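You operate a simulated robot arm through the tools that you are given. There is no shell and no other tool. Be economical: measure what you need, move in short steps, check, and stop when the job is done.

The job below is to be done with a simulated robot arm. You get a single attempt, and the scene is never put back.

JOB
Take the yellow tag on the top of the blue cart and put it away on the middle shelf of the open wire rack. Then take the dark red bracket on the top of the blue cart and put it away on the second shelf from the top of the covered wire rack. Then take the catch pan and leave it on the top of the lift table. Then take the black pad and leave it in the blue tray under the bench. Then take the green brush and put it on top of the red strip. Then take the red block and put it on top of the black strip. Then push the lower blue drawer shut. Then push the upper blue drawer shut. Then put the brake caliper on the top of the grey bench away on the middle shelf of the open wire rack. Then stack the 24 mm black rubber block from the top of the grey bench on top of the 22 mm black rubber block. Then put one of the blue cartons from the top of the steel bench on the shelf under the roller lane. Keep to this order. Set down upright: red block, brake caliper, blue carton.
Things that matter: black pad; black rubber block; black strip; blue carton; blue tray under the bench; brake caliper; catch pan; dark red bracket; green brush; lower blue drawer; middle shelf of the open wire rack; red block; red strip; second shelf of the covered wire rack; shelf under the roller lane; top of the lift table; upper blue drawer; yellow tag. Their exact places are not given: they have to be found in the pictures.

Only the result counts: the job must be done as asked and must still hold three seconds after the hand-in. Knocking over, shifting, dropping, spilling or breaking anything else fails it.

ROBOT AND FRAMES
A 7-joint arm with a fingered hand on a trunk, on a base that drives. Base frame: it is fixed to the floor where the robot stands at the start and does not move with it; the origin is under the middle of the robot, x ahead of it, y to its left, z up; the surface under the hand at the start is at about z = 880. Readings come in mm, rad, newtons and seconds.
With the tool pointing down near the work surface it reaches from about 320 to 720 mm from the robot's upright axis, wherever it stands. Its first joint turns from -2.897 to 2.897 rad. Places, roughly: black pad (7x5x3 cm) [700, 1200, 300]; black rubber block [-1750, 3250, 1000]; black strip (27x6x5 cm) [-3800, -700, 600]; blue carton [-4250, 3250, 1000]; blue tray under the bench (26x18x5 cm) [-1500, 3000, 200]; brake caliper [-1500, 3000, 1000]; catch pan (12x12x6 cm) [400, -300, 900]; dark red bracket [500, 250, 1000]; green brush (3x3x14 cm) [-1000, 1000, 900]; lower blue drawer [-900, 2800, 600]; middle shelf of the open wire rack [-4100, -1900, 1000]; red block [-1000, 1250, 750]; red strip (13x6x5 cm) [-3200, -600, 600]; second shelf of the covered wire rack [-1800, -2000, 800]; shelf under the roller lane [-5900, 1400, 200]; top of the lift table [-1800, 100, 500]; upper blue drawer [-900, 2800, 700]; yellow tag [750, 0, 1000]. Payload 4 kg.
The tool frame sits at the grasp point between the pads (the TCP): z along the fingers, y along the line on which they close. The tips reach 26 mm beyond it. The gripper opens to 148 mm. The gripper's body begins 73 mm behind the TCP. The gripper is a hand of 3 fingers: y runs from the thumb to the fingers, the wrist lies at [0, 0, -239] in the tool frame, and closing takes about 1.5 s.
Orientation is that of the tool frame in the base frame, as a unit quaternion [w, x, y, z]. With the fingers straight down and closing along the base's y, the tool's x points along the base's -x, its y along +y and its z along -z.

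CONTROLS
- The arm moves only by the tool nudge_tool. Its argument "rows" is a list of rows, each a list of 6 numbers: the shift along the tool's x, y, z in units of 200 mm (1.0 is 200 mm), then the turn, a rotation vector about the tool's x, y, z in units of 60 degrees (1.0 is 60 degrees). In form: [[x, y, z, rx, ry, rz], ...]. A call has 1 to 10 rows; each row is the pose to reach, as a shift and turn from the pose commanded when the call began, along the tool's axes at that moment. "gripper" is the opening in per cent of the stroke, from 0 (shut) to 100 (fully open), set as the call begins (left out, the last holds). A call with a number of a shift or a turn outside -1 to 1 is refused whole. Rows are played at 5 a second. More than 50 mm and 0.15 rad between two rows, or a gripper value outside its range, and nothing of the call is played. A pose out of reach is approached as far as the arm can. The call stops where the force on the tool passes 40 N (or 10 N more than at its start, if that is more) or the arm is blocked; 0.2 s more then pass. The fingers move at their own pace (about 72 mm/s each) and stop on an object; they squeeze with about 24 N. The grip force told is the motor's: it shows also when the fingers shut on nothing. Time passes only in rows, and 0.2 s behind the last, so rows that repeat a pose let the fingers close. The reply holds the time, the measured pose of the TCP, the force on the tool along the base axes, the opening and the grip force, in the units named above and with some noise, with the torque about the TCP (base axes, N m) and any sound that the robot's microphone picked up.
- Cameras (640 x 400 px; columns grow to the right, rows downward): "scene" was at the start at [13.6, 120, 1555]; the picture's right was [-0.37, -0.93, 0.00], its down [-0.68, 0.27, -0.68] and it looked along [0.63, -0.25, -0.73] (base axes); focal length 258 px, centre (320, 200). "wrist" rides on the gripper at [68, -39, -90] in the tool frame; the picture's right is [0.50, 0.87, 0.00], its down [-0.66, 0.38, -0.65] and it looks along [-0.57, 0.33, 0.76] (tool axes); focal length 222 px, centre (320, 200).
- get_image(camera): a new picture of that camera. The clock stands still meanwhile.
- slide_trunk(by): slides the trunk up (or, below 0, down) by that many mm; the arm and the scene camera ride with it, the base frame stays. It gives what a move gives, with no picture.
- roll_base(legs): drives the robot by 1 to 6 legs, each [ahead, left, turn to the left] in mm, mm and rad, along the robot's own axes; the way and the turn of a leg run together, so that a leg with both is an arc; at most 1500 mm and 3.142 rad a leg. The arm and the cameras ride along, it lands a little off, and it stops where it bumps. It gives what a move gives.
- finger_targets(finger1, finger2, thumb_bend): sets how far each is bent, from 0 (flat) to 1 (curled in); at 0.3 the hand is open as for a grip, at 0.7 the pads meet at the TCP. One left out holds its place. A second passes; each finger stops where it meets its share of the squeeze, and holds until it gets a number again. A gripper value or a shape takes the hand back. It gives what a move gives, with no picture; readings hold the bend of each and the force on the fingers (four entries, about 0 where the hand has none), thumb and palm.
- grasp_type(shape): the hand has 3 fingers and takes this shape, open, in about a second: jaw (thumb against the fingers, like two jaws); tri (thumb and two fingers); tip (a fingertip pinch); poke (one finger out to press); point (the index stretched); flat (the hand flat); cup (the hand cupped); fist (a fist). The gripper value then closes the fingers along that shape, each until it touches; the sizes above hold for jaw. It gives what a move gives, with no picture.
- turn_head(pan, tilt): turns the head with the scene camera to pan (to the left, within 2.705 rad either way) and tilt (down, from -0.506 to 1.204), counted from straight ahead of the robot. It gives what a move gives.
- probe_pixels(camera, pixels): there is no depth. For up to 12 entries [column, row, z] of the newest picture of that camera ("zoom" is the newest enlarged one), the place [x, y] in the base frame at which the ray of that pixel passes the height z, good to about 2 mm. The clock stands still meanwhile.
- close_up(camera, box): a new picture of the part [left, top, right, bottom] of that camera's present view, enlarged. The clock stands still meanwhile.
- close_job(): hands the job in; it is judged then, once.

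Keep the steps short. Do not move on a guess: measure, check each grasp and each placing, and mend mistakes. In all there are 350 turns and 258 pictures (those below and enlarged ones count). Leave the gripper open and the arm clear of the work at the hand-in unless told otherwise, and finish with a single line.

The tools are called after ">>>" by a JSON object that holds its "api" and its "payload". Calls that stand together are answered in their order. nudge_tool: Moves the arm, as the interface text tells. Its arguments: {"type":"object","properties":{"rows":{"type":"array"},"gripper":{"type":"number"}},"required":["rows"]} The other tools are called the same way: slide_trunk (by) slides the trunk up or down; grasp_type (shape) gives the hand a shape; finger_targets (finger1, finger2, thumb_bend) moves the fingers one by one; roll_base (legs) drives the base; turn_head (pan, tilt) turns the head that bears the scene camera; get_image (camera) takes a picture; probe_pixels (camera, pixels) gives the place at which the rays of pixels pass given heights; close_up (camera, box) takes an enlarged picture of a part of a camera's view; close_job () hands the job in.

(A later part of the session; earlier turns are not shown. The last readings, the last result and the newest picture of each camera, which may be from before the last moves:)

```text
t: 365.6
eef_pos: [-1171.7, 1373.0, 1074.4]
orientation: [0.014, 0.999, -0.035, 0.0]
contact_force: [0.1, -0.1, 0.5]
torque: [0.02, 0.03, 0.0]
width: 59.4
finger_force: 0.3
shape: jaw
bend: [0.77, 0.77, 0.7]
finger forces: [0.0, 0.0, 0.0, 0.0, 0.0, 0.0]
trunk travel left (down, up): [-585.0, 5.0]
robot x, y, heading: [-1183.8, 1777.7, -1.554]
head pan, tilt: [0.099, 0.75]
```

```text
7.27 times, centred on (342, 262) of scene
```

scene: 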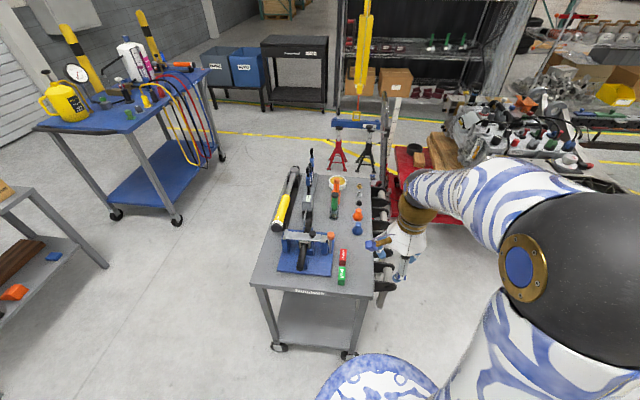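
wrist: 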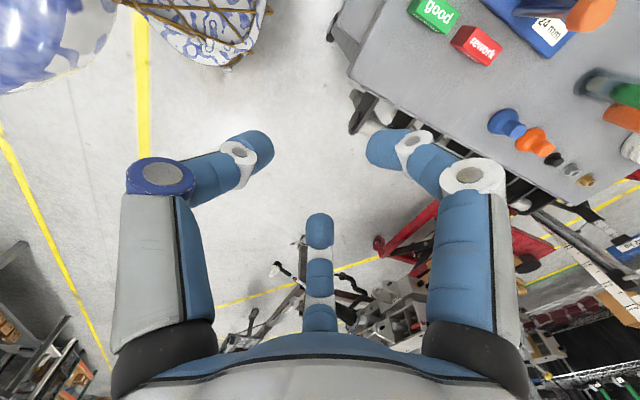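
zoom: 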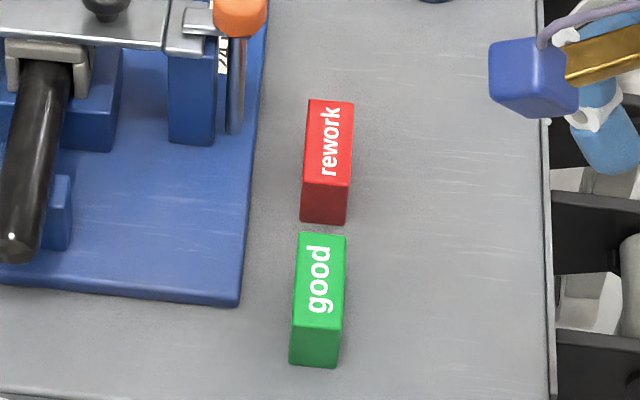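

>>> {"api": "probe_pixels", "payload": {"camera": "scene", "pixels": [[333.7, 217.5, 780], [333.7, 217.5, 820], [335.0, 194.3, 920], [335.0, 194.3, 960], [335.0, 194.3, 1000], [343.2, 249, 800], [343.2, 249, 840], [343.2, 249, 880]]}}

>>> {"api": "close_up", "payload": {"camera": "wrist", "box": [440, 0, 640, 125]}}

```text
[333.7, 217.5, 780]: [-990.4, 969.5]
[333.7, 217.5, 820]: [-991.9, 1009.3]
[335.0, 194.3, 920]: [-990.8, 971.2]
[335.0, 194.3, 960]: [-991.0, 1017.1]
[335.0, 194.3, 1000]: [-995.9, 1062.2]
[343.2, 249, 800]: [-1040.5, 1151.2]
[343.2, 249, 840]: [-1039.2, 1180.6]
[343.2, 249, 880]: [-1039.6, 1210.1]
```

```text
3.20 times, centred on (540, 62) of wrist
```

zoom: 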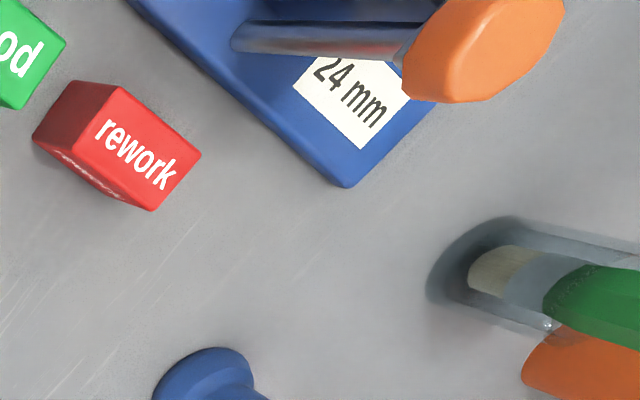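

>>> {"api": "probe_pixels", "payload": {"camera": "zoom", "pixels": [[140, 152, 800], [140, 152, 840], [140, 152, 880], [490, 272, 760], [490, 272, 800], [490, 272, 840], [80, 82, 840], [120, 88, 840], [202, 155, 840], [150, 210, 840], [35, 135, 800]]}}

```text
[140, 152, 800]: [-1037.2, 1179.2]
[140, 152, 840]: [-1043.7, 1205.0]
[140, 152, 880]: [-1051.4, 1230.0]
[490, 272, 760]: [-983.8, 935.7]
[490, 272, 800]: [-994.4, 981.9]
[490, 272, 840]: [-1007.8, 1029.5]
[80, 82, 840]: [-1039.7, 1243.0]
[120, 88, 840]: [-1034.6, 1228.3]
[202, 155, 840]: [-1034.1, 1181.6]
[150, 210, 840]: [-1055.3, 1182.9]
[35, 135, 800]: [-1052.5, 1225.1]
```

>>> {"api": "roll_base", "payload": {"legs": [[0, 110, -0.015], [115, 0, 0]]}}

>>> {"api": "get_image", "payload": {"camera": "wrist"}}

>>> {"api": "get_image", "payload": {"camera": "scene"}}

```text
t: 367.6
eef_pos: [-1065.2, 1259.3, 1073.7]
orientation: [0.014, 0.999, -0.042, 0.0]
contact_force: [0.5, -0.7, 0.1]
torque: [0.0, 0.0, -0.02]
width: 59.5
finger_force: 0.1
shape: jaw
bend: [0.77, 0.77, 0.7]
finger forces: [0.0, 0.0, 0.1, 0.1, 0.0, 0.0]
trunk travel left (down, up): [-585.0, 5.0]
robot x, y, heading: [-1070.5, 1668.2, -1.567]
head pan, tilt: [0.099, 0.75]
```

```text
133 pictures are left
```

wrist: 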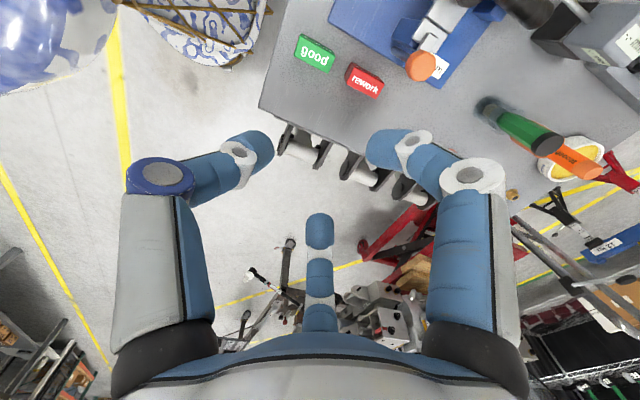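

```text
132 pictures are left
```

scene: 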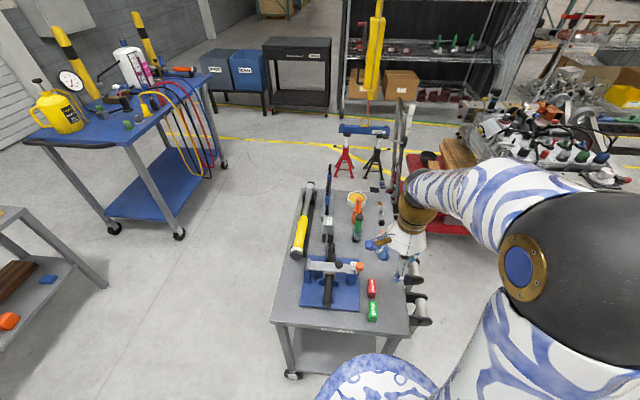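

>>> {"api": "probe_pixels", "payload": {"camera": "wrist", "pixels": [[488, 107, 780], [488, 107, 800], [488, 107, 820], [488, 107, 840], [548, 143, 920], [548, 143, 940], [548, 143, 960], [548, 143, 980]]}}

>>> {"api": "close_up", "payload": {"camera": "scene", "box": [330, 190, 402, 250]}}

>>> {"api": "close_up", "payload": {"camera": "wrist", "box": [460, 80, 588, 160]}}

```text
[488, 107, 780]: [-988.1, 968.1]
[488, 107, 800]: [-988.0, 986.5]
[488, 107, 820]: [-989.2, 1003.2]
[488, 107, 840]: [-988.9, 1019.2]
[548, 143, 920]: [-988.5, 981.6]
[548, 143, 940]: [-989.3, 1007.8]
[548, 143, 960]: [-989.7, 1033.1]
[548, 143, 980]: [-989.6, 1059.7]
```

```text
6.67 times, centred on (366, 220) of scene
```

zoom: 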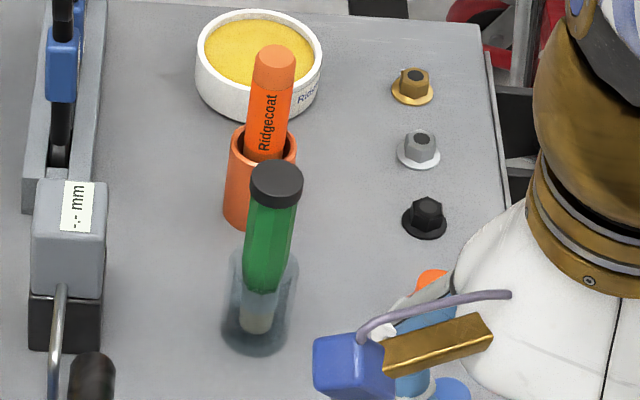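

```text
5.00 times, centred on (524, 120) of wrist
```

zoom: 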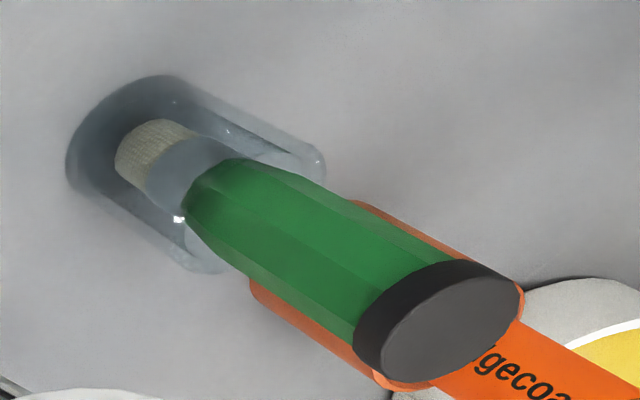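

>>> {"api": "probe_pixels", "payload": {"camera": "scene", "pixels": [[356.7, 238.7, 740], [356.7, 238.7, 780], [356.7, 238.7, 820], [356.7, 238.7, 860], [359.6, 217, 880], [359.6, 217, 920], [359.6, 217, 960], [359.6, 217, 1000]]}}

>>> {"api": "probe_pixels", "payload": {"camera": "zoom", "pixels": [[140, 155, 740], [140, 155, 780], [140, 155, 820], [140, 155, 860], [450, 325, 880], [450, 325, 920], [450, 325, 960], [450, 325, 1000]]}}

```text
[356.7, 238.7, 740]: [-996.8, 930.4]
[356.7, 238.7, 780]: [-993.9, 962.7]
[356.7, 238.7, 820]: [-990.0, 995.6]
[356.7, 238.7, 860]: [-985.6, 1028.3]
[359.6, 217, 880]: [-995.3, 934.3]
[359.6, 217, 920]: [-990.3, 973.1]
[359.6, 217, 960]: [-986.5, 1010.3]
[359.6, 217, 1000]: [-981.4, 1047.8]
```

```text
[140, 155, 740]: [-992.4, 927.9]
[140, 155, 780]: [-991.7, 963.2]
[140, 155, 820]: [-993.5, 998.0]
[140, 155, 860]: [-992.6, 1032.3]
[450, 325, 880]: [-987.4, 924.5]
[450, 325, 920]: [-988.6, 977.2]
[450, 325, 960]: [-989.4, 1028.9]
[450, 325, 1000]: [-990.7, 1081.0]
```

Brush: vertical in a glass cup at (-990,962), top z≈912, cup rim ≈840; cart top ≈777. Drive 40 mm closer and bring the hand above it.

>>> {"api": "roll_base", "payload": {"legs": [[40, 0, 0]]}}

>>> {"api": "nudge_tool", "payload": {"rows": [[0.1, 0.18, 0.05, 0, 0, 0], [0.2, 0.36, 0.1, 0, 0, 0], [0.3, 0.54, 0.15, 0, 0, 0], [0.4, 0.72, 0.2, 0, 0, 0], [0.48, 0.88, 0.25, 0, 0, 0]], "gripper": 46}}

>>> {"api": "get_image", "payload": {"camera": "wrist"}}

```text
t: 368.4
eef_pos: [-1065.2, 1218.6, 1073.2]
orientation: [0.015, 0.999, -0.042, 0.0]
contact_force: [-0.3, -0.2, -0.5]
torque: [0.0, 0.02, 0.02]
width: 59.1
finger_force: 0.0
shape: jaw
bend: [0.77, 0.77, 0.7]
finger forces: [0.1, 0.0, 0.1, 0.0, 0.0, 0.0]
trunk travel left (down, up): [-585.0, 5.0]
robot x, y, heading: [-1071.6, 1624.8, -1.571]
head pan, tilt: [0.099, 0.75]
```

```text
t: 369.6
eef_pos: [-982.9, 1032.8, 1027.9]
orientation: [0.014, 0.999, -0.043, 0.001]
contact_force: [-0.3, -0.3, -0.3]
torque: [0.0, -0.03, -0.01]
width: 67.8
finger_force: 0.2
shape: jaw
bend: [0.38, 0.38, 0.7]
finger forces: [0.0, 0.1, 0.1, 0.0, 0.1, 0.1]
trunk travel left (down, up): [-585.0, 5.0]
robot x, y, heading: [-1071.1, 1624.8, -1.57]
head pan, tilt: [0.099, 0.75]
```

```text
129 pictures are left
```

wrist: 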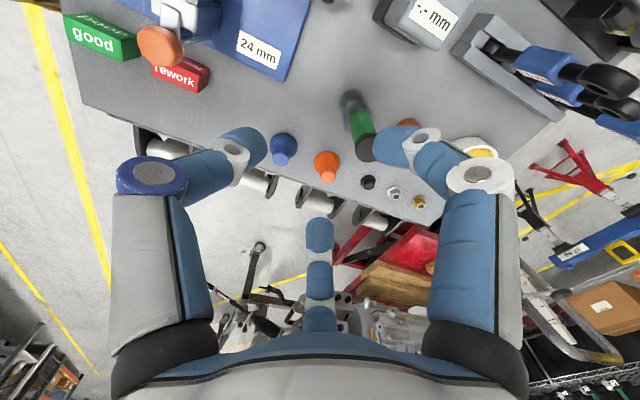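

>>> {"api": "probe_pixels", "payload": {"camera": "wrist", "pixels": [[367, 148, 900], [367, 148, 915], [367, 148, 930], [351, 98, 770], [351, 98, 785], [351, 98, 800]]}}

>>> {"api": "close_up", "payload": {"camera": "wrist", "box": [320, 80, 448, 170]}}

```text
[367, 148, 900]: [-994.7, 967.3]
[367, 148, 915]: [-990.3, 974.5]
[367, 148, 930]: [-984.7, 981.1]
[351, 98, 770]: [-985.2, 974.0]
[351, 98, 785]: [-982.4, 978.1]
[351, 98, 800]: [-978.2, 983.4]
```

```text
4.44 times, centred on (384, 125) of wrist
```

zoom: 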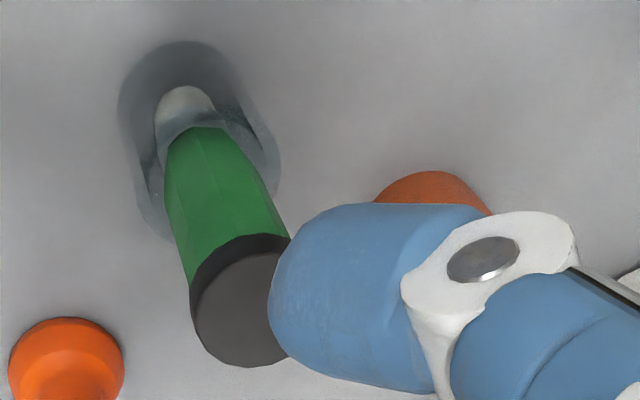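

>>> {"api": "nudge_tool", "payload": {"rows": [[0, 0.16, 0, 0, 0, 0], [0, 0.317, 0, 0, 0, 0], [0, 0.317, 0.2, 0, 0, 0], [0, 0.317, 0.35, 0, 0, 0]]}}

>>> {"api": "get_image", "payload": {"camera": "wrist"}}

```text
t: 370.6
eef_pos: [-989.8, 968.8, 959.6]
orientation: [0.014, 0.999, -0.041, 0.001]
contact_force: [0.1, 0.2, -0.3]
torque: [-0.02, -0.03, 0.02]
width: 67.9
finger_force: 0.2
shape: jaw
bend: [0.38, 0.38, 0.7]
finger forces: [0.0, 0.0, 0.0, 0.0, 0.1, 0.0]
trunk travel left (down, up): [-585.0, 5.0]
robot x, y, heading: [-1071.6, 1623.9, -1.567]
head pan, tilt: [0.099, 0.75]
```

```text
127 pictures are left
```

wrist: 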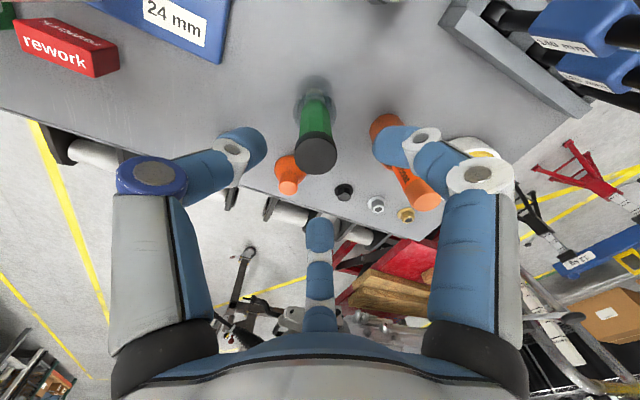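

Cap is centred. Check the orange marker's clearance to the right finger.

>>> {"api": "close_up", "payload": {"camera": "scene", "box": [310, 160, 430, 260]}}

>>> {"api": "close_up", "payload": {"camera": "wrist", "box": [290, 100, 450, 220]}}

```text
4.00 times, centred on (370, 210) of scene
```

zoom: 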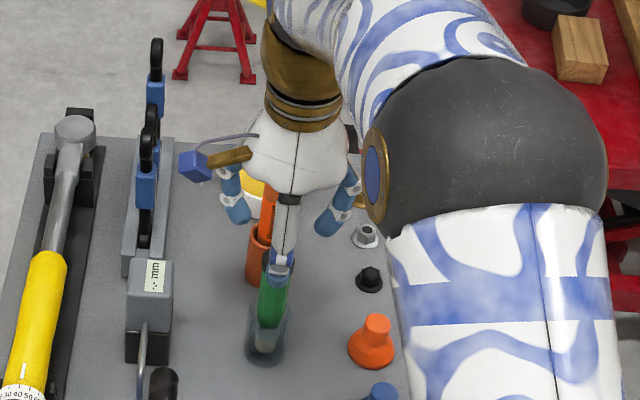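

```text
3.33 times, centred on (370, 160) of wrist
```

zoom: 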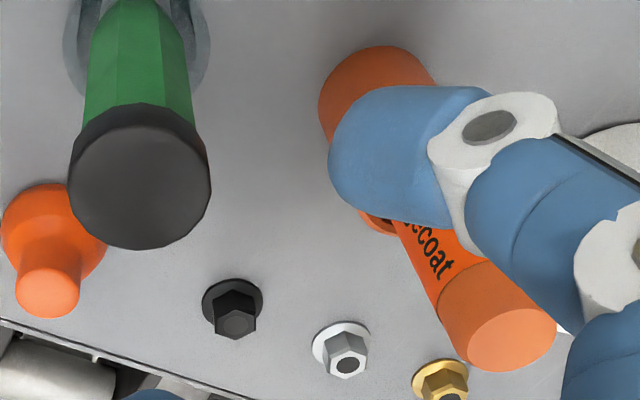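

>>> {"api": "probe_pixels", "payload": {"camera": "wrist", "pixels": [[424, 202, 880], [424, 202, 900], [424, 202, 920], [424, 202, 940], [388, 125, 780], [388, 128, 800], [317, 155, 912]]}}

```text
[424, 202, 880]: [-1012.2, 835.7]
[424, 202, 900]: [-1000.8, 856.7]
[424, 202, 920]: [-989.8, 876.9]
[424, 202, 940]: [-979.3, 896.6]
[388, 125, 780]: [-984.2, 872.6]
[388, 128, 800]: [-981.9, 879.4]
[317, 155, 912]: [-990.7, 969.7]
```

Marker is ~87 mm away; clear. Descend to z≈885 and close.

>>> {"api": "nudge_tool", "payload": {"rows": [[0, 0, 0.15, 0, 0, 0], [0, 0, 0.3, 0, 0, 0], [0, 0, 0.37, 0, 0, 0]]}}

>>> {"api": "nudge_tool", "payload": {"rows": [[0, 0, 0, 0, 0, 0], [0, 0, 0, 0, 0, 0], [0, 0, 0, 0, 0, 0], [0, 0, 0, 0, 0, 0], [0, 0, 0, 0, 0, 0], [0, 0, 0, 0, 0, 0], [0, 0, 0, 0, 0, 0]], "gripper": 0}}

>>> {"api": "get_image", "payload": {"camera": "wrist"}}

```text
t: 371.4
eef_pos: [-988.6, 966.2, 886.4]
orientation: [0.014, 0.999, -0.043, -0.001]
contact_force: [0.4, 0.3, 0.0]
torque: [0.02, 0.04, 0.0]
width: 68.0
finger_force: 0.0
shape: jaw
bend: [0.38, 0.38, 0.7]
finger forces: [0.1, 0.0, 0.0, 0.1, 0.1, 0.1]
trunk travel left (down, up): [-585.0, 5.0]
robot x, y, heading: [-1068.6, 1624.3, -1.569]
head pan, tilt: [0.099, 0.75]
```

```text
t: 373.0
eef_pos: [-990.1, 966.2, 886.2]
orientation: [0.015, 0.999, -0.042, -0.001]
contact_force: [-1.0, 0.6, -0.3]
torque: [0.05, 0.0, -0.03]
width: 21.3
finger_force: 24.0
shape: jaw
bend: [0.75, 0.74, 0.7]
finger forces: [20.7, 21.7, 0.1, 0.1, 21.8, 0.0]
trunk travel left (down, up): [-585.0, 5.0]
robot x, y, heading: [-1067.5, 1624.6, -1.568]
head pan, tilt: [0.099, 0.75]
```

```text
124 pictures are left
```

wrist: 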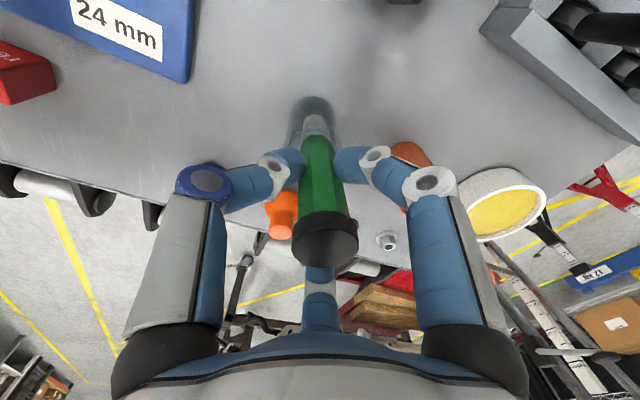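

Gripped by all three fingers. Lift straight up.

>>> {"api": "nudge_tool", "payload": {"rows": [[0, 0, -0.1, 0, 0, 0], [0, 0, -0.25, 0, 0, 0], [0, 0, -0.4, 0, 0, 0], [0, 0, -0.55, 0, 0, 0], [0, -0.1, -0.68, 0, 0, 0], [0, -0.25, -0.75, 0, 0, 0]]}}

>>> {"api": "get_image", "payload": {"camera": "wrist"}}

```text
t: 374.4
eef_pos: [-985.6, 1021.1, 1035.3]
orientation: [0.015, 0.999, -0.042, 0.0]
contact_force: [-0.3, 0.4, -0.7]
torque: [-0.02, 0.0, 0.02]
width: 21.3
finger_force: 23.6
shape: jaw
bend: [0.75, 0.74, 0.7]
finger forces: [21.0, 21.9, 0.0, 0.0, 21.3, 0.0]
trunk travel left (down, up): [-585.0, 5.0]
robot x, y, heading: [-1070.3, 1626.1, -1.571]
head pan, tilt: [0.099, 0.75]
```

```text
123 pictures are left
```

wrist: 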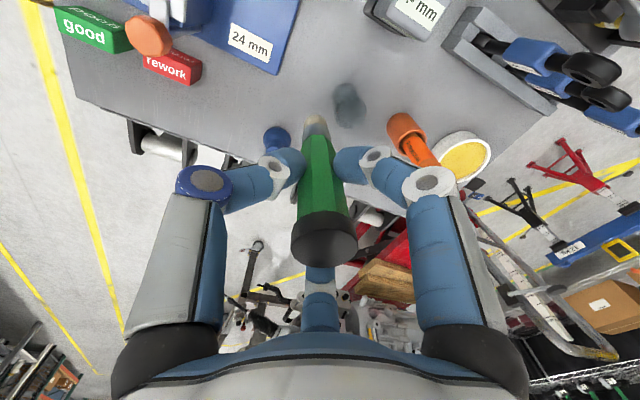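

Brush free of the cup, held vertical. Retract and drive round to the strips via the east side.

>>> {"api": "nudge_tool", "payload": {"rows": [[-0.05, -0.18, -0.05, 0, 0, 0], [-0.1, -0.36, -0.1, 0, 0, 0], [-0.2, -0.54, -0.15, 0, 0, 0], [-0.3, -0.72, -0.2, 0, 0, 0], [-0.4, -0.88, -0.25, 0, 0, 0], [-0.48, -1.0, -0.25, 0, 0, 0]]}}

>>> {"api": "roll_base", "payload": {"legs": [[-130, 0, 0], [0, 800, 0], [1420, 0, 0], [1420, 0, 0], [0, 0, -1.571]]}}

>>> {"api": "roll_base", "payload": {"legs": [[400, 110, 0], [1270, 0, 0], [1270, 0, 0]]}}

>>> {"api": "turn_head", "payload": {"pan": -0.9, "tilt": 0.6}}

>>> {"api": "get_image", "payload": {"camera": "scene"}}

```text
t: 375.8
eef_pos: [-1063.1, 1230.0, 1079.8]
orientation: [0.014, 0.999, -0.042, 0.001]
contact_force: [0.5, 0.4, -0.4]
torque: [0.01, 0.01, 0.0]
width: 21.3
finger_force: 24.1
shape: jaw
bend: [0.75, 0.74, 0.7]
finger forces: [21.1, 22.0, 0.0, 0.0, 21.4, 0.0]
trunk travel left (down, up): [-585.0, 5.0]
robot x, y, heading: [-1068.2, 1626.6, -1.566]
head pan, tilt: [0.099, 0.75]
```

```text
t: 398.1
eef_pos: [-653.8, -1081.3, 1079.1]
orientation: [-0.01, -0.674, 0.739, 0.009]
contact_force: [-0.8, 0.7, -0.8]
torque: [-0.01, -0.02, 0.03]
width: 20.9
finger_force: 24.0
shape: jaw
bend: [0.75, 0.74, 0.7]
finger forces: [20.9, 21.8, 0.1, 0.0, 21.0, 0.0]
trunk travel left (down, up): [-585.0, 5.0]
robot x, y, heading: [-261.4, -1080.1, 3.132]
head pan, tilt: [0.099, 0.75]
```

```text
t: 412.7
eef_pos: [-3593.2, -1166.1, 1079.2]
orientation: [-0.01, -0.672, 0.74, 0.01]
contact_force: [-0.3, 0.4, -0.9]
torque: [0.01, 0.01, 0.03]
width: 21.2
finger_force: 24.0
shape: jaw
bend: [0.75, 0.74, 0.7]
finger forces: [20.9, 21.7, 0.0, 0.0, 21.0, 0.0]
trunk travel left (down, up): [-585.0, 5.0]
robot x, y, heading: [-3196.5, -1162.4, 3.136]
head pan, tilt: [0.099, 0.75]
```

```text
t: 413.9
eef_pos: [-3593.4, -1165.3, 1079.3]
orientation: [-0.009, -0.672, 0.74, 0.01]
contact_force: [1.0, -0.6, -1.1]
torque: [-0.03, -0.02, 0.01]
width: 21.0
finger_force: 24.0
shape: jaw
bend: [0.75, 0.74, 0.7]
finger forces: [20.9, 21.9, 0.0, 0.0, 21.0, 0.0]
trunk travel left (down, up): [-585.0, 5.0]
robot x, y, heading: [-3196.8, -1162.4, 3.134]
head pan, tilt: [-0.901, 0.6]
```

```text
122 pictures are left
```

scene: 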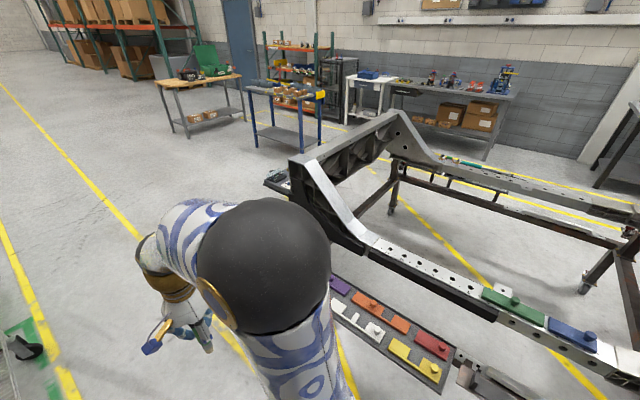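

Strips visible on the side tray: red at (430,345). Turn to face it.

>>> {"api": "roll_base", "payload": {"legs": [[0, 80, 0], [0, 0, -1.565]]}}

>>> {"api": "turn_head", "payload": {"pan": 0.1, "tilt": 0.8}}

>>> {"api": "get_image", "payload": {"camera": "scene"}}

>>> {"api": "get_image", "payload": {"camera": "wrist"}}

```text
t: 418.8
eef_pos: [-3202.3, -849.0, 1079.4]
orientation: [0.0, 0.046, 0.999, 0.014]
contact_force: [-0.3, 0.6, -0.8]
torque: [-0.01, 0.0, 0.01]
width: 20.8
finger_force: 24.3
shape: jaw
bend: [0.75, 0.74, 0.7]
finger forces: [20.9, 21.7, 0.1, 0.0, 20.7, 0.0]
trunk travel left (down, up): [-585.0, 5.0]
robot x, y, heading: [-3198.9, -1241.2, 1.561]
head pan, tilt: [-0.901, 0.6]
```

```text
t: 420.1
eef_pos: [-3203.1, -846.3, 1079.8]
orientation: [0.0, 0.046, 0.999, 0.014]
contact_force: [-0.8, -0.8, -0.8]
torque: [0.0, 0.0, -0.01]
width: 21.0
finger_force: 24.5
shape: jaw
bend: [0.75, 0.74, 0.7]
finger forces: [20.9, 21.6, 0.0, 0.0, 20.8, 0.0]
trunk travel left (down, up): [-585.0, 5.0]
robot x, y, heading: [-3199.7, -1245.4, 1.569]
head pan, tilt: [0.099, 0.799]
```

```text
121 pictures are left
```

scene: 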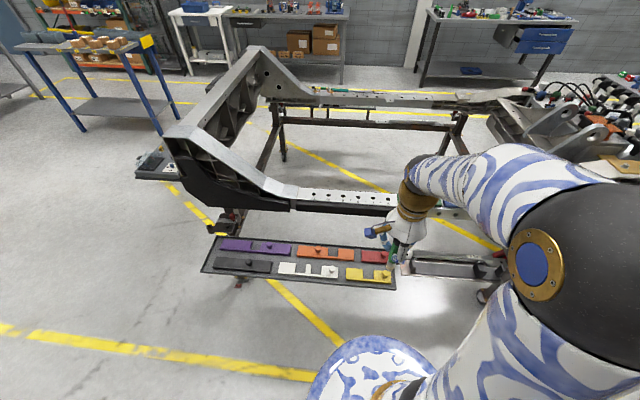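

```text
120 pictures are left
```

wrist: 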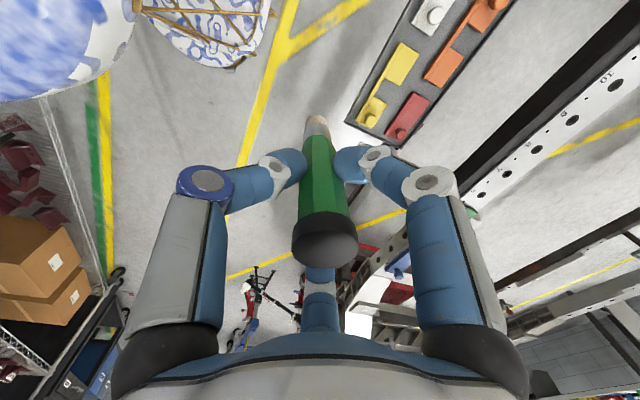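

>>> {"api": "close_up", "payload": {"camera": "scene", "box": [190, 220, 430, 300]}}

>>> {"api": "close_up", "payload": {"camera": "wrist", "box": [345, 60, 473, 150]}}

>>> {"api": "close_up", "payload": {"camera": "scene", "box": [340, 235, 404, 285]}}

```text
2.67 times, centred on (310, 260) of scene
```

zoom: 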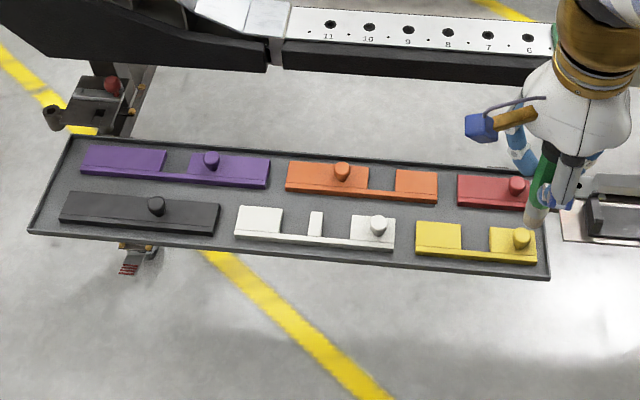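

```text
4.44 times, centred on (409, 105) of wrist
```

zoom: 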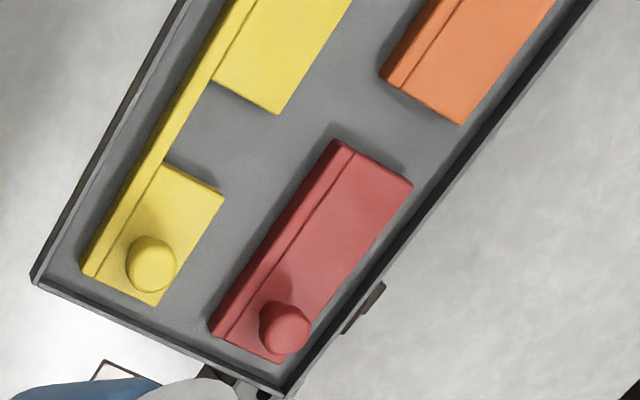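

```text
8.00 times, centred on (372, 260) of scene
```

zoom: 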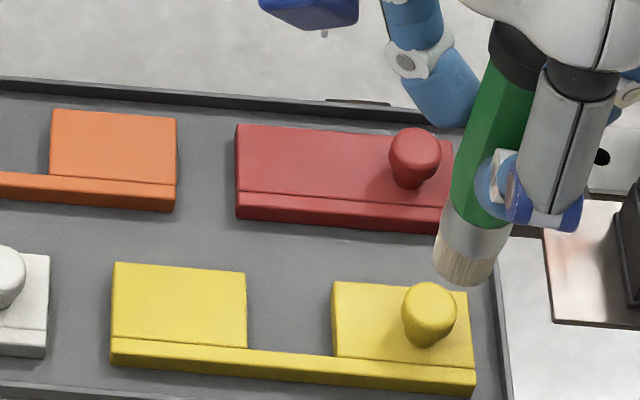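

>>> {"api": "probe_pixels", "payload": {"camera": "wrist", "pixels": [[416.2, 93.8, 600], [416.2, 93.8, 640], [416.2, 93.8, 680], [429.7, 101.6, 600], [429.7, 101.6, 640], [429.7, 101.6, 680], [388.3, 135.4, 640], [401, 137, 640]]}}

>>> {"api": "probe_pixels", "payload": {"camera": "scene", "pixels": [[362, 259, 600], [362, 259, 640], [362, 259, 680], [361.6, 250.75, 600], [361.6, 250.75, 640], [361.6, 250.75, 680]]}}

```text
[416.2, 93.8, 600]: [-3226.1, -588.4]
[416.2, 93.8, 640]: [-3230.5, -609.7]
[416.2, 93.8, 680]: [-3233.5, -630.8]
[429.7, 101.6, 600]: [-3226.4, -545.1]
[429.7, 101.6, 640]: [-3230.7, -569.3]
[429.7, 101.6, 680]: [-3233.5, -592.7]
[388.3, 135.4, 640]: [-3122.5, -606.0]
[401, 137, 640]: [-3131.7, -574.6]
```

```text
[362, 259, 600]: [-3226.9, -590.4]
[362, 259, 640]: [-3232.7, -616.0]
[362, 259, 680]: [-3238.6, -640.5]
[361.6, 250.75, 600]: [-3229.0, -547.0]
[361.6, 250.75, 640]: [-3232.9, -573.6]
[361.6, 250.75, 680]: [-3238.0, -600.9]
```

Red strip top z≈592, flat part x -3226…-3160, y -586…-543, stud near the right end. Lower the trunk 150 and move above (-3195,-566).

>>> {"api": "probe_pixels", "payload": {"camera": "scene", "pixels": [[302.5, 205, 700], [302.5, 205, 750], [302.5, 212, 650], [390, 215, 700], [384, 254, 600], [385.5, 248, 625]]}}

>>> {"api": "slide_trunk", "payload": {"by": -150}}

>>> {"api": "nudge_tool", "payload": {"rows": [[0, 0.2, 0, 0, 0, 0], [0, 0.4, 0, 0, 0, 0], [0, 0.6, 0, 0, 0, 0], [0.02, 0.8, 0, 0, 0, 0], [0.04, 0.99, 0, 0, 0, 0]]}}

>>> {"api": "nudge_tool", "payload": {"rows": [[0.02, 0.2, 0.05, 0, 0, 0], [0.04, 0.4, 0.15, 0, 0, 0]]}}

>>> {"api": "get_image", "payload": {"camera": "wrist"}}

```text
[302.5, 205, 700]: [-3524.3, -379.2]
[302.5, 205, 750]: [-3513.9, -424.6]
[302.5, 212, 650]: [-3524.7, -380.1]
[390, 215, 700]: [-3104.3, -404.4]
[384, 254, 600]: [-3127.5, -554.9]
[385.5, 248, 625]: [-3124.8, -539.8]
```

```text
t: 421.8
eef_pos: [-3203.0, -848.6, 929.7]
orientation: [0.0, 0.046, 0.999, 0.014]
contact_force: [-0.2, 0.6, -0.6]
torque: [0.03, 0.0, 0.01]
width: 21.1
finger_force: 24.5
shape: jaw
bend: [0.75, 0.74, 0.7]
finger forces: [20.9, 21.7, 0.0, 0.0, 20.6, 0.1]
trunk travel left (down, up): [-435.0, 155.0]
robot x, y, heading: [-3201.1, -1244.2, 1.57]
head pan, tilt: [0.099, 0.799]
```

```text
t: 423.0
eef_pos: [-3190.6, -648.4, 936.3]
orientation: [0.0, 0.045, 0.999, 0.015]
contact_force: [-0.1, -0.4, -0.2]
torque: [-0.01, -0.04, -0.03]
width: 20.8
finger_force: 24.1
shape: jaw
bend: [0.75, 0.74, 0.7]
finger forces: [20.9, 21.9, 0.1, 0.0, 20.8, 0.0]
trunk travel left (down, up): [-435.0, 155.0]
robot x, y, heading: [-3199.0, -1244.5, 1.572]
head pan, tilt: [0.099, 0.799]
```

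```text
t: 423.6
eef_pos: [-3193.2, -568.1, 907.0]
orientation: [0.0, 0.046, 0.999, 0.013]
contact_force: [-0.8, 0.7, -0.7]
torque: [0.0, 0.0, 0.02]
width: 20.9
finger_force: 23.7
shape: jaw
bend: [0.75, 0.74, 0.7]
finger forces: [21.0, 21.9, 0.0, 0.0, 20.9, 0.0]
trunk travel left (down, up): [-435.0, 155.0]
robot x, y, heading: [-3200.4, -1245.9, 1.568]
head pan, tilt: [0.099, 0.799]
```

```text
116 pictures are left
```

wrist: 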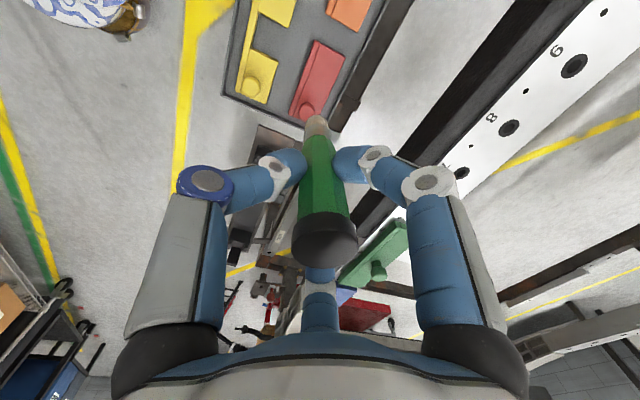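

>>> {"api": "nudge_tool", "payload": {"rows": [[0, 0.01, 0.2, 0, 0, 0], [0, 0.01, 0.4, 0, 0, 0], [0, 0.01, 0.6, 0, 0, 0], [0, 0.01, 0.8, 0, 0, 0], [0, 0.01, 0.9, 0, 0, 0]]}}

>>> {"api": "close_up", "payload": {"camera": "wrist", "box": [220, 40, 412, 160]}}

>>> {"api": "close_up", "payload": {"camera": "scene", "box": [310, 150, 470, 300]}}

```text
t: 424.8
eef_pos: [-3191.6, -562.0, 728.3]
orientation: [0.0, 0.045, 0.999, 0.014]
contact_force: [0.7, -0.7, -0.7]
torque: [-0.04, -0.01, 0.01]
width: 20.7
finger_force: 23.8
shape: jaw
bend: [0.75, 0.74, 0.7]
finger forces: [20.9, 21.9, 0.0, 0.0, 20.8, 0.0]
trunk travel left (down, up): [-435.0, 155.0]
robot x, y, heading: [-3199.4, -1244.8, 1.57]
head pan, tilt: [0.099, 0.799]
```

```text
3.33 times, centred on (316, 100) of wrist
```

zoom: 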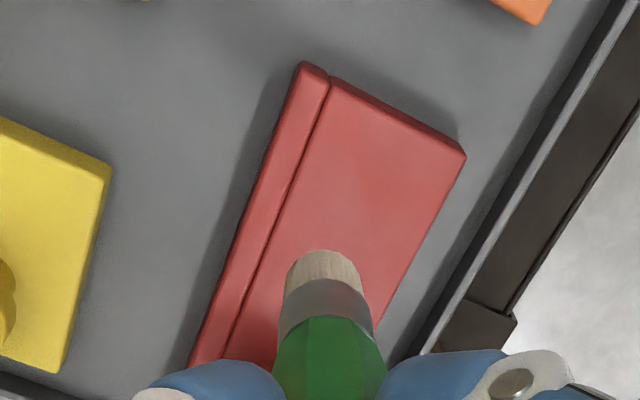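

```text
2.67 times, centred on (390, 225) of scene
```

zoom: 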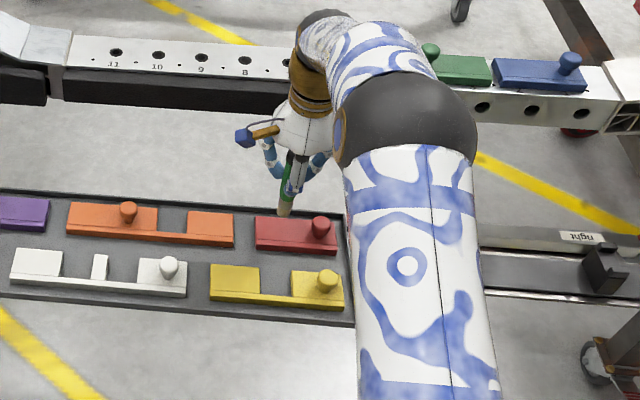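

>>> {"api": "probe_pixels", "payload": {"camera": "zoom", "pixels": [[325, 265, 624]]}}

>>> {"api": "probe_pixels", "payload": {"camera": "wrist", "pixels": [[317, 121, 624], [319, 63, 595], [360, 86, 595], [312, 60, 595]]}}

```text
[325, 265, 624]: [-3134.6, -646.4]
```

```text
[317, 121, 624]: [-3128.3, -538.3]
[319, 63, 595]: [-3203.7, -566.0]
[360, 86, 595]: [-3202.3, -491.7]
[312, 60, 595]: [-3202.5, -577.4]
```

>>> {"api": "get_image", "payload": {"camera": "wrist"}}

>>> {"api": "probe_pixels", "payload": {"camera": "wrist", "pixels": [[317, 121, 624], [317, 121, 610], [319, 63, 592], [360, 86, 592], [284, 150, 592]]}}

```text
113 pictures are left
```

wrist: 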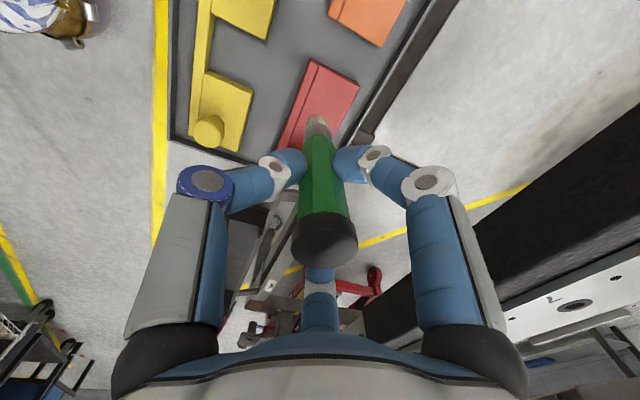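

```text
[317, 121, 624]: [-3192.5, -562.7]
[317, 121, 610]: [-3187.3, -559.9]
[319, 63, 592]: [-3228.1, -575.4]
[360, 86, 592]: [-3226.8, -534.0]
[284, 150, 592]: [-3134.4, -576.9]
```

>>> {"api": "nudge_tool", "payload": {"rows": [[0.02, 0.037, 0.04, 0, 0, 0], [0.02, 0.037, 0.07, 0, 0, 0], [0.02, 0.037, 0.085, 0, 0, 0], [0.02, 0.037, 0.1, 0, 0, 0]]}}

>>> {"api": "nudge_tool", "payload": {"rows": [[0, 0, 0.015, 0, 0, 0], [0, 0, 0.03, 0, 0, 0]]}}

```text
t: 425.8
eef_pos: [-3195.0, -554.1, 708.3]
orientation: [0.0, 0.045, 0.999, 0.014]
contact_force: [-0.6, -0.4, -0.6]
torque: [-0.01, 0.03, 0.02]
width: 20.7
finger_force: 23.9
shape: jaw
bend: [0.75, 0.74, 0.7]
finger forces: [20.9, 21.9, 0.0, 0.0, 20.7, 0.0]
trunk travel left (down, up): [-435.0, 155.0]
robot x, y, heading: [-3199.1, -1244.9, 1.563]
head pan, tilt: [0.099, 0.799]
```

```text
t: 426.4
eef_pos: [-3195.8, -553.7, 702.5]
orientation: [0.0, 0.045, 0.999, 0.014]
contact_force: [1.0, 0.3, -0.5]
torque: [0.03, -0.01, -0.03]
width: 21.0
finger_force: 24.1
shape: jaw
bend: [0.75, 0.74, 0.7]
finger forces: [20.8, 21.9, 0.0, 0.0, 20.9, 0.0]
trunk travel left (down, up): [-435.0, 155.0]
robot x, y, heading: [-3199.0, -1245.3, 1.566]
head pan, tilt: [0.099, 0.799]
```

>>> {"api": "nudge_tool", "payload": {"rows": [[0, 0, 0.01, 0, 0, 0], [0, 0, 0.02, 0, 0, 0]]}}

>>> {"api": "close_up", "payload": {"camera": "wrist", "box": [260, 70, 388, 150]}}

```text
t: 427.0
eef_pos: [-3196.4, -553.2, 697.8]
orientation: [0.0, 0.045, 0.999, 0.015]
contact_force: [0.0, -1.1, -1.1]
torque: [-0.01, 0.0, 0.03]
width: 20.9
finger_force: 24.3
shape: jaw
bend: [0.75, 0.74, 0.7]
finger forces: [20.8, 21.9, 0.0, 0.1, 20.8, 0.0]
trunk travel left (down, up): [-435.0, 155.0]
robot x, y, heading: [-3199.1, -1239.9, 1.568]
head pan, tilt: [0.099, 0.799]
```

```text
5.00 times, centred on (324, 110) of wrist
```

zoom: 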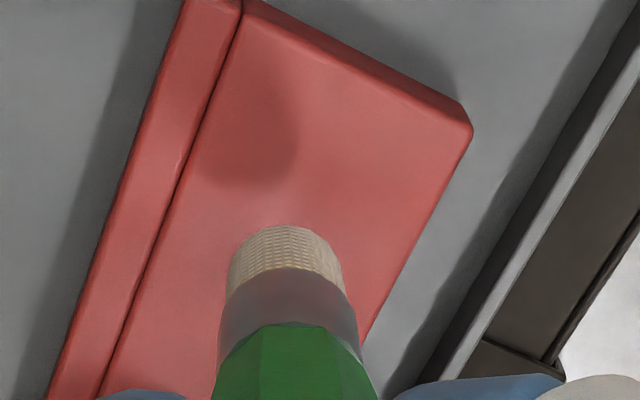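

>>> {"api": "nudge_tool", "payload": {"rows": [[0, 0, 0.01, 0, 0, 0], [0, 0, 0.02, 0, 0, 0], [0, 0, 0.03, 0, 0, 0]]}}

```text
t: 427.8
eef_pos: [-3194.9, -552.9, 693.2]
orientation: [0.0, 0.045, 0.999, 0.014]
contact_force: [-0.8, -0.6, -0.2]
torque: [0.02, -0.02, 0.0]
width: 20.8
finger_force: 24.5
shape: jaw
bend: [0.75, 0.74, 0.7]
finger forces: [20.8, 21.9, 0.1, 0.0, 20.8, 0.0]
trunk travel left (down, up): [-435.0, 155.0]
robot x, y, heading: [-3198.0, -1243.2, 1.569]
head pan, tilt: [0.099, 0.799]
```

>>> {"api": "nudge_tool", "payload": {"rows": [[0, 0, 0.01, 0, 0, 0], [0, 0, 0.02, 0, 0, 0]]}}

>>> {"api": "nudge_tool", "payload": {"rows": [[0, 0, 0.01, 0, 0, 0], [0, 0, 0.015, 0, 0, 0]]}}

```text
t: 428.4
eef_pos: [-3195.4, -554.1, 687.5]
orientation: [0.0, 0.044, 0.999, 0.015]
contact_force: [0.3, 0.2, -0.5]
torque: [-0.04, -0.01, 0.02]
width: 21.1
finger_force: 24.6
shape: jaw
bend: [0.75, 0.74, 0.7]
finger forces: [20.8, 21.8, 0.1, 0.1, 20.8, 0.0]
trunk travel left (down, up): [-435.0, 155.0]
robot x, y, heading: [-3198.1, -1247.5, 1.568]
head pan, tilt: [0.099, 0.799]
```

```text
t: 429.0
eef_pos: [-3195.3, -552.6, 684.1]
orientation: [0.0, 0.045, 0.999, 0.014]
contact_force: [0.5, -0.1, -0.1]
torque: [0.01, 0.01, 0.0]
width: 21.1
finger_force: 24.0
shape: jaw
bend: [0.75, 0.74, 0.7]
finger forces: [20.7, 22.0, 0.0, 0.0, 20.9, 0.0]
trunk travel left (down, up): [-435.0, 155.0]
robot x, y, heading: [-3198.3, -1242.9, 1.568]
head pan, tilt: [0.099, 0.799]
```

>>> {"api": "nudge_tool", "payload": {"rows": [[0, 0, 0.008, 0, 0, 0], [0, 0, 0.016, 0, 0, 0], [0, 0, 0.024, 0, 0, 0]]}}

>>> {"api": "close_up", "payload": {"camera": "wrist", "box": [260, 70, 388, 150]}}

```text
t: 429.8
eef_pos: [-3194.8, -552.1, 680.2]
orientation: [0.0, 0.045, 0.999, 0.014]
contact_force: [-0.7, 0.2, -1.1]
torque: [-0.01, 0.02, -0.02]
width: 20.9
finger_force: 23.3
shape: jaw
bend: [0.75, 0.74, 0.7]
finger forces: [20.7, 21.9, 0.1, 0.0, 20.8, 0.0]
trunk travel left (down, up): [-435.0, 155.0]
robot x, y, heading: [-3194.7, -1242.0, 1.57]
head pan, tilt: [0.099, 0.799]
```

```text
5.00 times, centred on (324, 110) of wrist
```

zoom: 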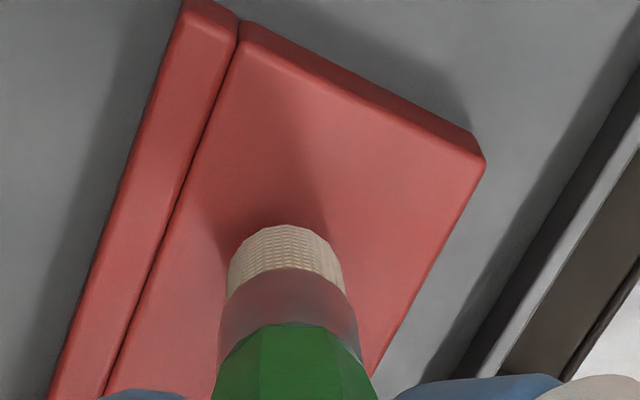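

Shadow is closing in; continue in 2 mm rows.

>>> {"api": "nudge_tool", "payload": {"rows": [[0, 0, 0.01, 0, 0, 0], [0, 0, 0.02, 0, 0, 0], [0, 0, 0.03, 0, 0, 0], [0, 0, 0.04, 0, 0, 0], [0, 0, 0.05, 0, 0, 0]]}}

>>> {"api": "close_up", "payload": {"camera": "wrist", "box": [260, 70, 388, 150]}}

```text
t: 431.0
eef_pos: [-3195.8, -552.9, 672.7]
orientation: [0.001, 0.046, 0.999, 0.017]
contact_force: [0.5, -1.9, 28.2]
torque: [-0.03, -0.02, -0.01]
width: 22.1
finger_force: 23.5
shape: jaw
bend: [0.75, 0.75, 0.69]
finger forces: [26.5, 27.7, 0.0, 0.0, 28.8, 0.0]
trunk travel left (down, up): [-435.0, 155.0]
robot x, y, heading: [-3200.3, -1240.8, 1.563]
head pan, tilt: [0.099, 0.799]
```

```text
5.00 times, centred on (324, 110) of wrist
```

zoom: 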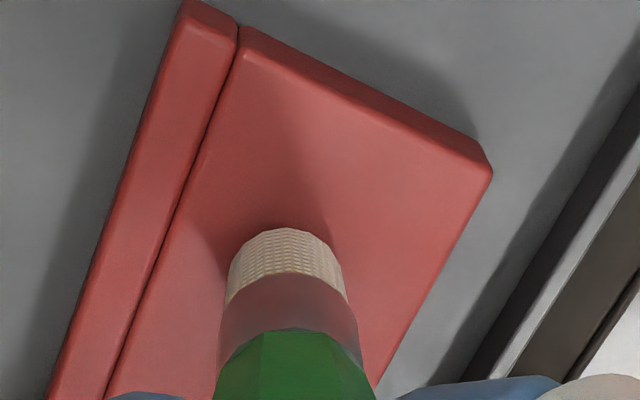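

Contact at z≈673, 28 N. Ease up 2 mm to relieve.

>>> {"api": "nudge_tool", "payload": {"rows": [[0, 0, -0.006, 0, 0, 0], [0, 0, -0.012, 0, 0, 0]]}}

```text
t: 431.6
eef_pos: [-3195.4, -553.5, 674.2]
orientation: [0.001, 0.046, 0.999, 0.015]
contact_force: [-0.2, -0.8, 26.9]
torque: [0.06, -0.02, -0.03]
width: 22.1
finger_force: 24.1
shape: jaw
bend: [0.75, 0.75, 0.69]
finger forces: [27.1, 28.1, 0.1, 0.1, 27.4, 0.0]
trunk travel left (down, up): [-435.0, 155.0]
robot x, y, heading: [-3200.0, -1243.7, 1.571]
head pan, tilt: [0.099, 0.799]
```

>>> {"api": "nudge_tool", "payload": {"rows": [[0, 0, -0.008, 0, 0, 0], [0, 0, -0.016, 0, 0, 0]]}}

```text
t: 432.2
eef_pos: [-3196.0, -552.9, 675.8]
orientation: [0.0, 0.045, 0.999, 0.013]
contact_force: [0.3, 0.1, 8.4]
torque: [0.07, -0.04, 0.01]
width: 22.1
finger_force: 24.2
shape: jaw
bend: [0.75, 0.75, 0.69]
finger forces: [25.7, 26.6, 0.0, 0.1, 25.0, 0.1]
trunk travel left (down, up): [-435.0, 155.0]
robot x, y, heading: [-3196.1, -1242.4, 1.565]
head pan, tilt: [0.099, 0.799]
```

Load down to 8 N. Open gently in two stages.

>>> {"api": "nudge_tool", "payload": {"rows": [[0, 0, -0.004, 0, 0, 0], [0, 0, -0.004, 0, 0, 0]], "gripper": 28}}

>>> {"api": "get_image", "payload": {"camera": "wrist"}}

```text
t: 432.8
eef_pos: [-3195.6, -553.4, 676.0]
orientation: [0.0, 0.045, 0.999, 0.014]
contact_force: [-0.3, -0.4, -0.2]
torque: [-0.01, 0.0, 0.01]
width: 41.2
finger_force: 0.1
shape: jaw
bend: [0.76, 0.76, 0.7]
finger forces: [0.0, 0.0, 0.1, 0.1, 0.0, 0.0]
trunk travel left (down, up): [-435.0, 155.0]
robot x, y, heading: [-3196.5, -1247.8, 1.564]
head pan, tilt: [0.099, 0.799]
```

```text
109 pictures are left
```

wrist: 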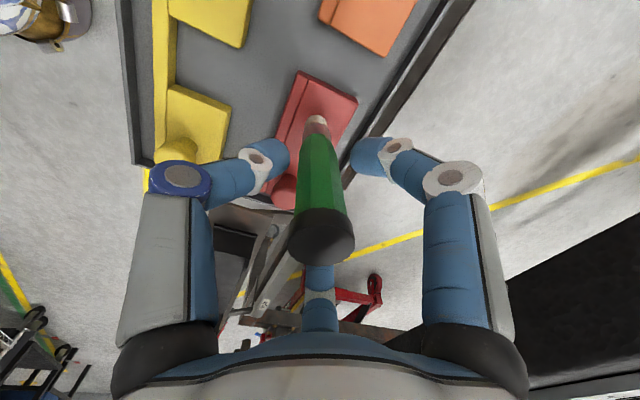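

Brush stands by itself. Open wider and rise straight up.

>>> {"api": "nudge_tool", "payload": {"rows": [[0, 0, 0, 0, 0, 0], [0, 0, 0, 0, 0, 0]], "gripper": 50}}

>>> {"api": "nudge_tool", "payload": {"rows": [[0, 0, -0.1, 0, 0, 0], [0, 0, -0.25, 0, 0, 0], [0, 0, -0.45, 0, 0, 0], [0, 0, -0.65, 0, 0, 0], [0, 0, -0.85, 0, 0, 0], [0, 0, -0.98, 0, 0, 0]]}}

>>> {"api": "get_image", "payload": {"camera": "wrist"}}

```text
t: 433.4
eef_pos: [-3196.0, -551.9, 677.7]
orientation: [-0.001, 0.045, 0.999, 0.014]
contact_force: [-0.1, -0.4, 0.3]
torque: [0.0, 0.0, -0.01]
width: 73.5
finger_force: 0.0
shape: jaw
bend: [0.36, 0.36, 0.7]
finger forces: [0.0, 0.0, 0.0, 0.0, 0.1, 0.1]
trunk travel left (down, up): [-435.0, 155.0]
robot x, y, heading: [-3196.3, -1239.1, 1.568]
head pan, tilt: [0.099, 0.799]
```

```text
t: 434.8
eef_pos: [-3196.3, -557.9, 875.4]
orientation: [-0.001, 0.046, 0.999, 0.014]
contact_force: [-0.5, 0.1, -1.4]
torque: [-0.02, 0.03, 0.01]
width: 73.5
finger_force: 0.0
shape: jaw
bend: [0.36, 0.36, 0.7]
finger forces: [0.0, 0.0, 0.0, 0.0, 0.0, 0.0]
trunk travel left (down, up): [-435.0, 155.0]
robot x, y, heading: [-3198.2, -1244.3, 1.569]
head pan, tilt: [0.099, 0.799]
```

```text
108 pictures are left
```

wrist: 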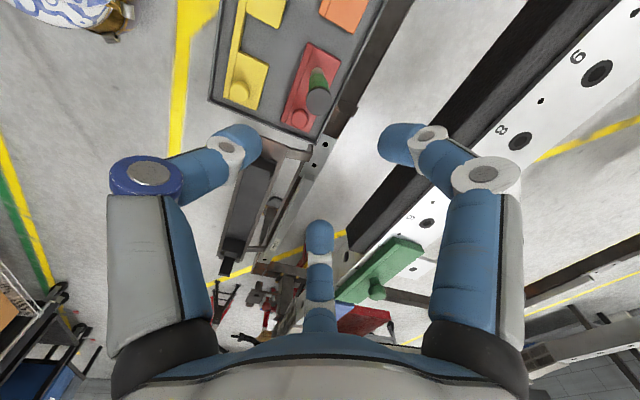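

Brush stands on the red strip. Retract, raise the trunk and return to the grey cart for the red block.

>>> {"api": "nudge_tool", "payload": {"rows": [[0, -0.2, -0.1, 0, 0, 0], [0, -0.4, -0.2, 0, 0, 0], [0, -0.6, -0.2, 0, 0, 0], [0, -0.8, -0.2, 0, 0, 0], [0, -0.99, -0.2, 0, 0, 0]]}}

>>> {"api": "slide_trunk", "payload": {"by": 150}}

>>> {"api": "roll_base", "payload": {"legs": [[0, 0, -1.569], [1470, 0, 0], [1470, 0, 0], [0, 0, 1.571], [1480, 0, 0]]}}

>>> {"api": "roll_base", "payload": {"legs": [[1500, 0, 0]]}}

```text
t: 436.0
eef_pos: [-3214.3, -758.0, 906.2]
orientation: [0.0, 0.046, 0.999, 0.014]
contact_force: [0.8, -0.3, -0.7]
torque: [0.0, -0.01, -0.04]
width: 73.7
finger_force: 0.1
shape: jaw
bend: [0.36, 0.36, 0.7]
finger forces: [0.0, 0.0, 0.1, 0.0, 0.0, 0.0]
trunk travel left (down, up): [-435.0, 155.0]
robot x, y, heading: [-3196.5, -1241.6, 1.567]
head pan, tilt: [0.099, 0.799]
```

```text
t: 437.8
eef_pos: [-3214.9, -755.6, 1057.3]
orientation: [0.0, 0.045, 0.999, 0.014]
contact_force: [0.3, 0.8, -0.7]
torque: [-0.01, 0.0, 0.01]
width: 73.5
finger_force: 0.0
shape: jaw
bend: [0.36, 0.36, 0.7]
finger forces: [0.0, 0.0, 0.0, 0.1, 0.1, 0.0]
trunk travel left (down, up): [-585.0, 5.0]
robot x, y, heading: [-3200.1, -1245.9, 1.57]
head pan, tilt: [0.099, 0.799]
```

```text
t: 466.7
eef_pos: [-246.2, 665.4, 1056.3]
orientation: [-0.001, 0.044, 0.999, 0.015]
contact_force: [0.7, -0.3, 0.5]
torque: [0.01, -0.01, 0.03]
width: 73.7
finger_force: 0.2
shape: jaw
bend: [0.36, 0.36, 0.7]
finger forces: [0.1, 0.0, 0.0, 0.1, 0.1, 0.0]
trunk travel left (down, up): [-585.0, 5.0]
robot x, y, heading: [-227.9, 177.0, 1.566]
head pan, tilt: [0.099, 0.799]
```

```text
t: 474.1
eef_pos: [-249.5, 2172.0, 1056.6]
orientation: [0.0, 0.042, 0.999, 0.015]
contact_force: [0.1, 0.4, 0.2]
torque: [0.01, 0.0, 0.03]
width: 73.5
finger_force: 0.1
shape: jaw
bend: [0.36, 0.36, 0.7]
finger forces: [0.1, 0.0, 0.1, 0.0, 0.0, 0.0]
trunk travel left (down, up): [-585.0, 5.0]
robot x, y, heading: [-228.7, 1688.6, 1.572]
head pan, tilt: [0.099, 0.799]
```

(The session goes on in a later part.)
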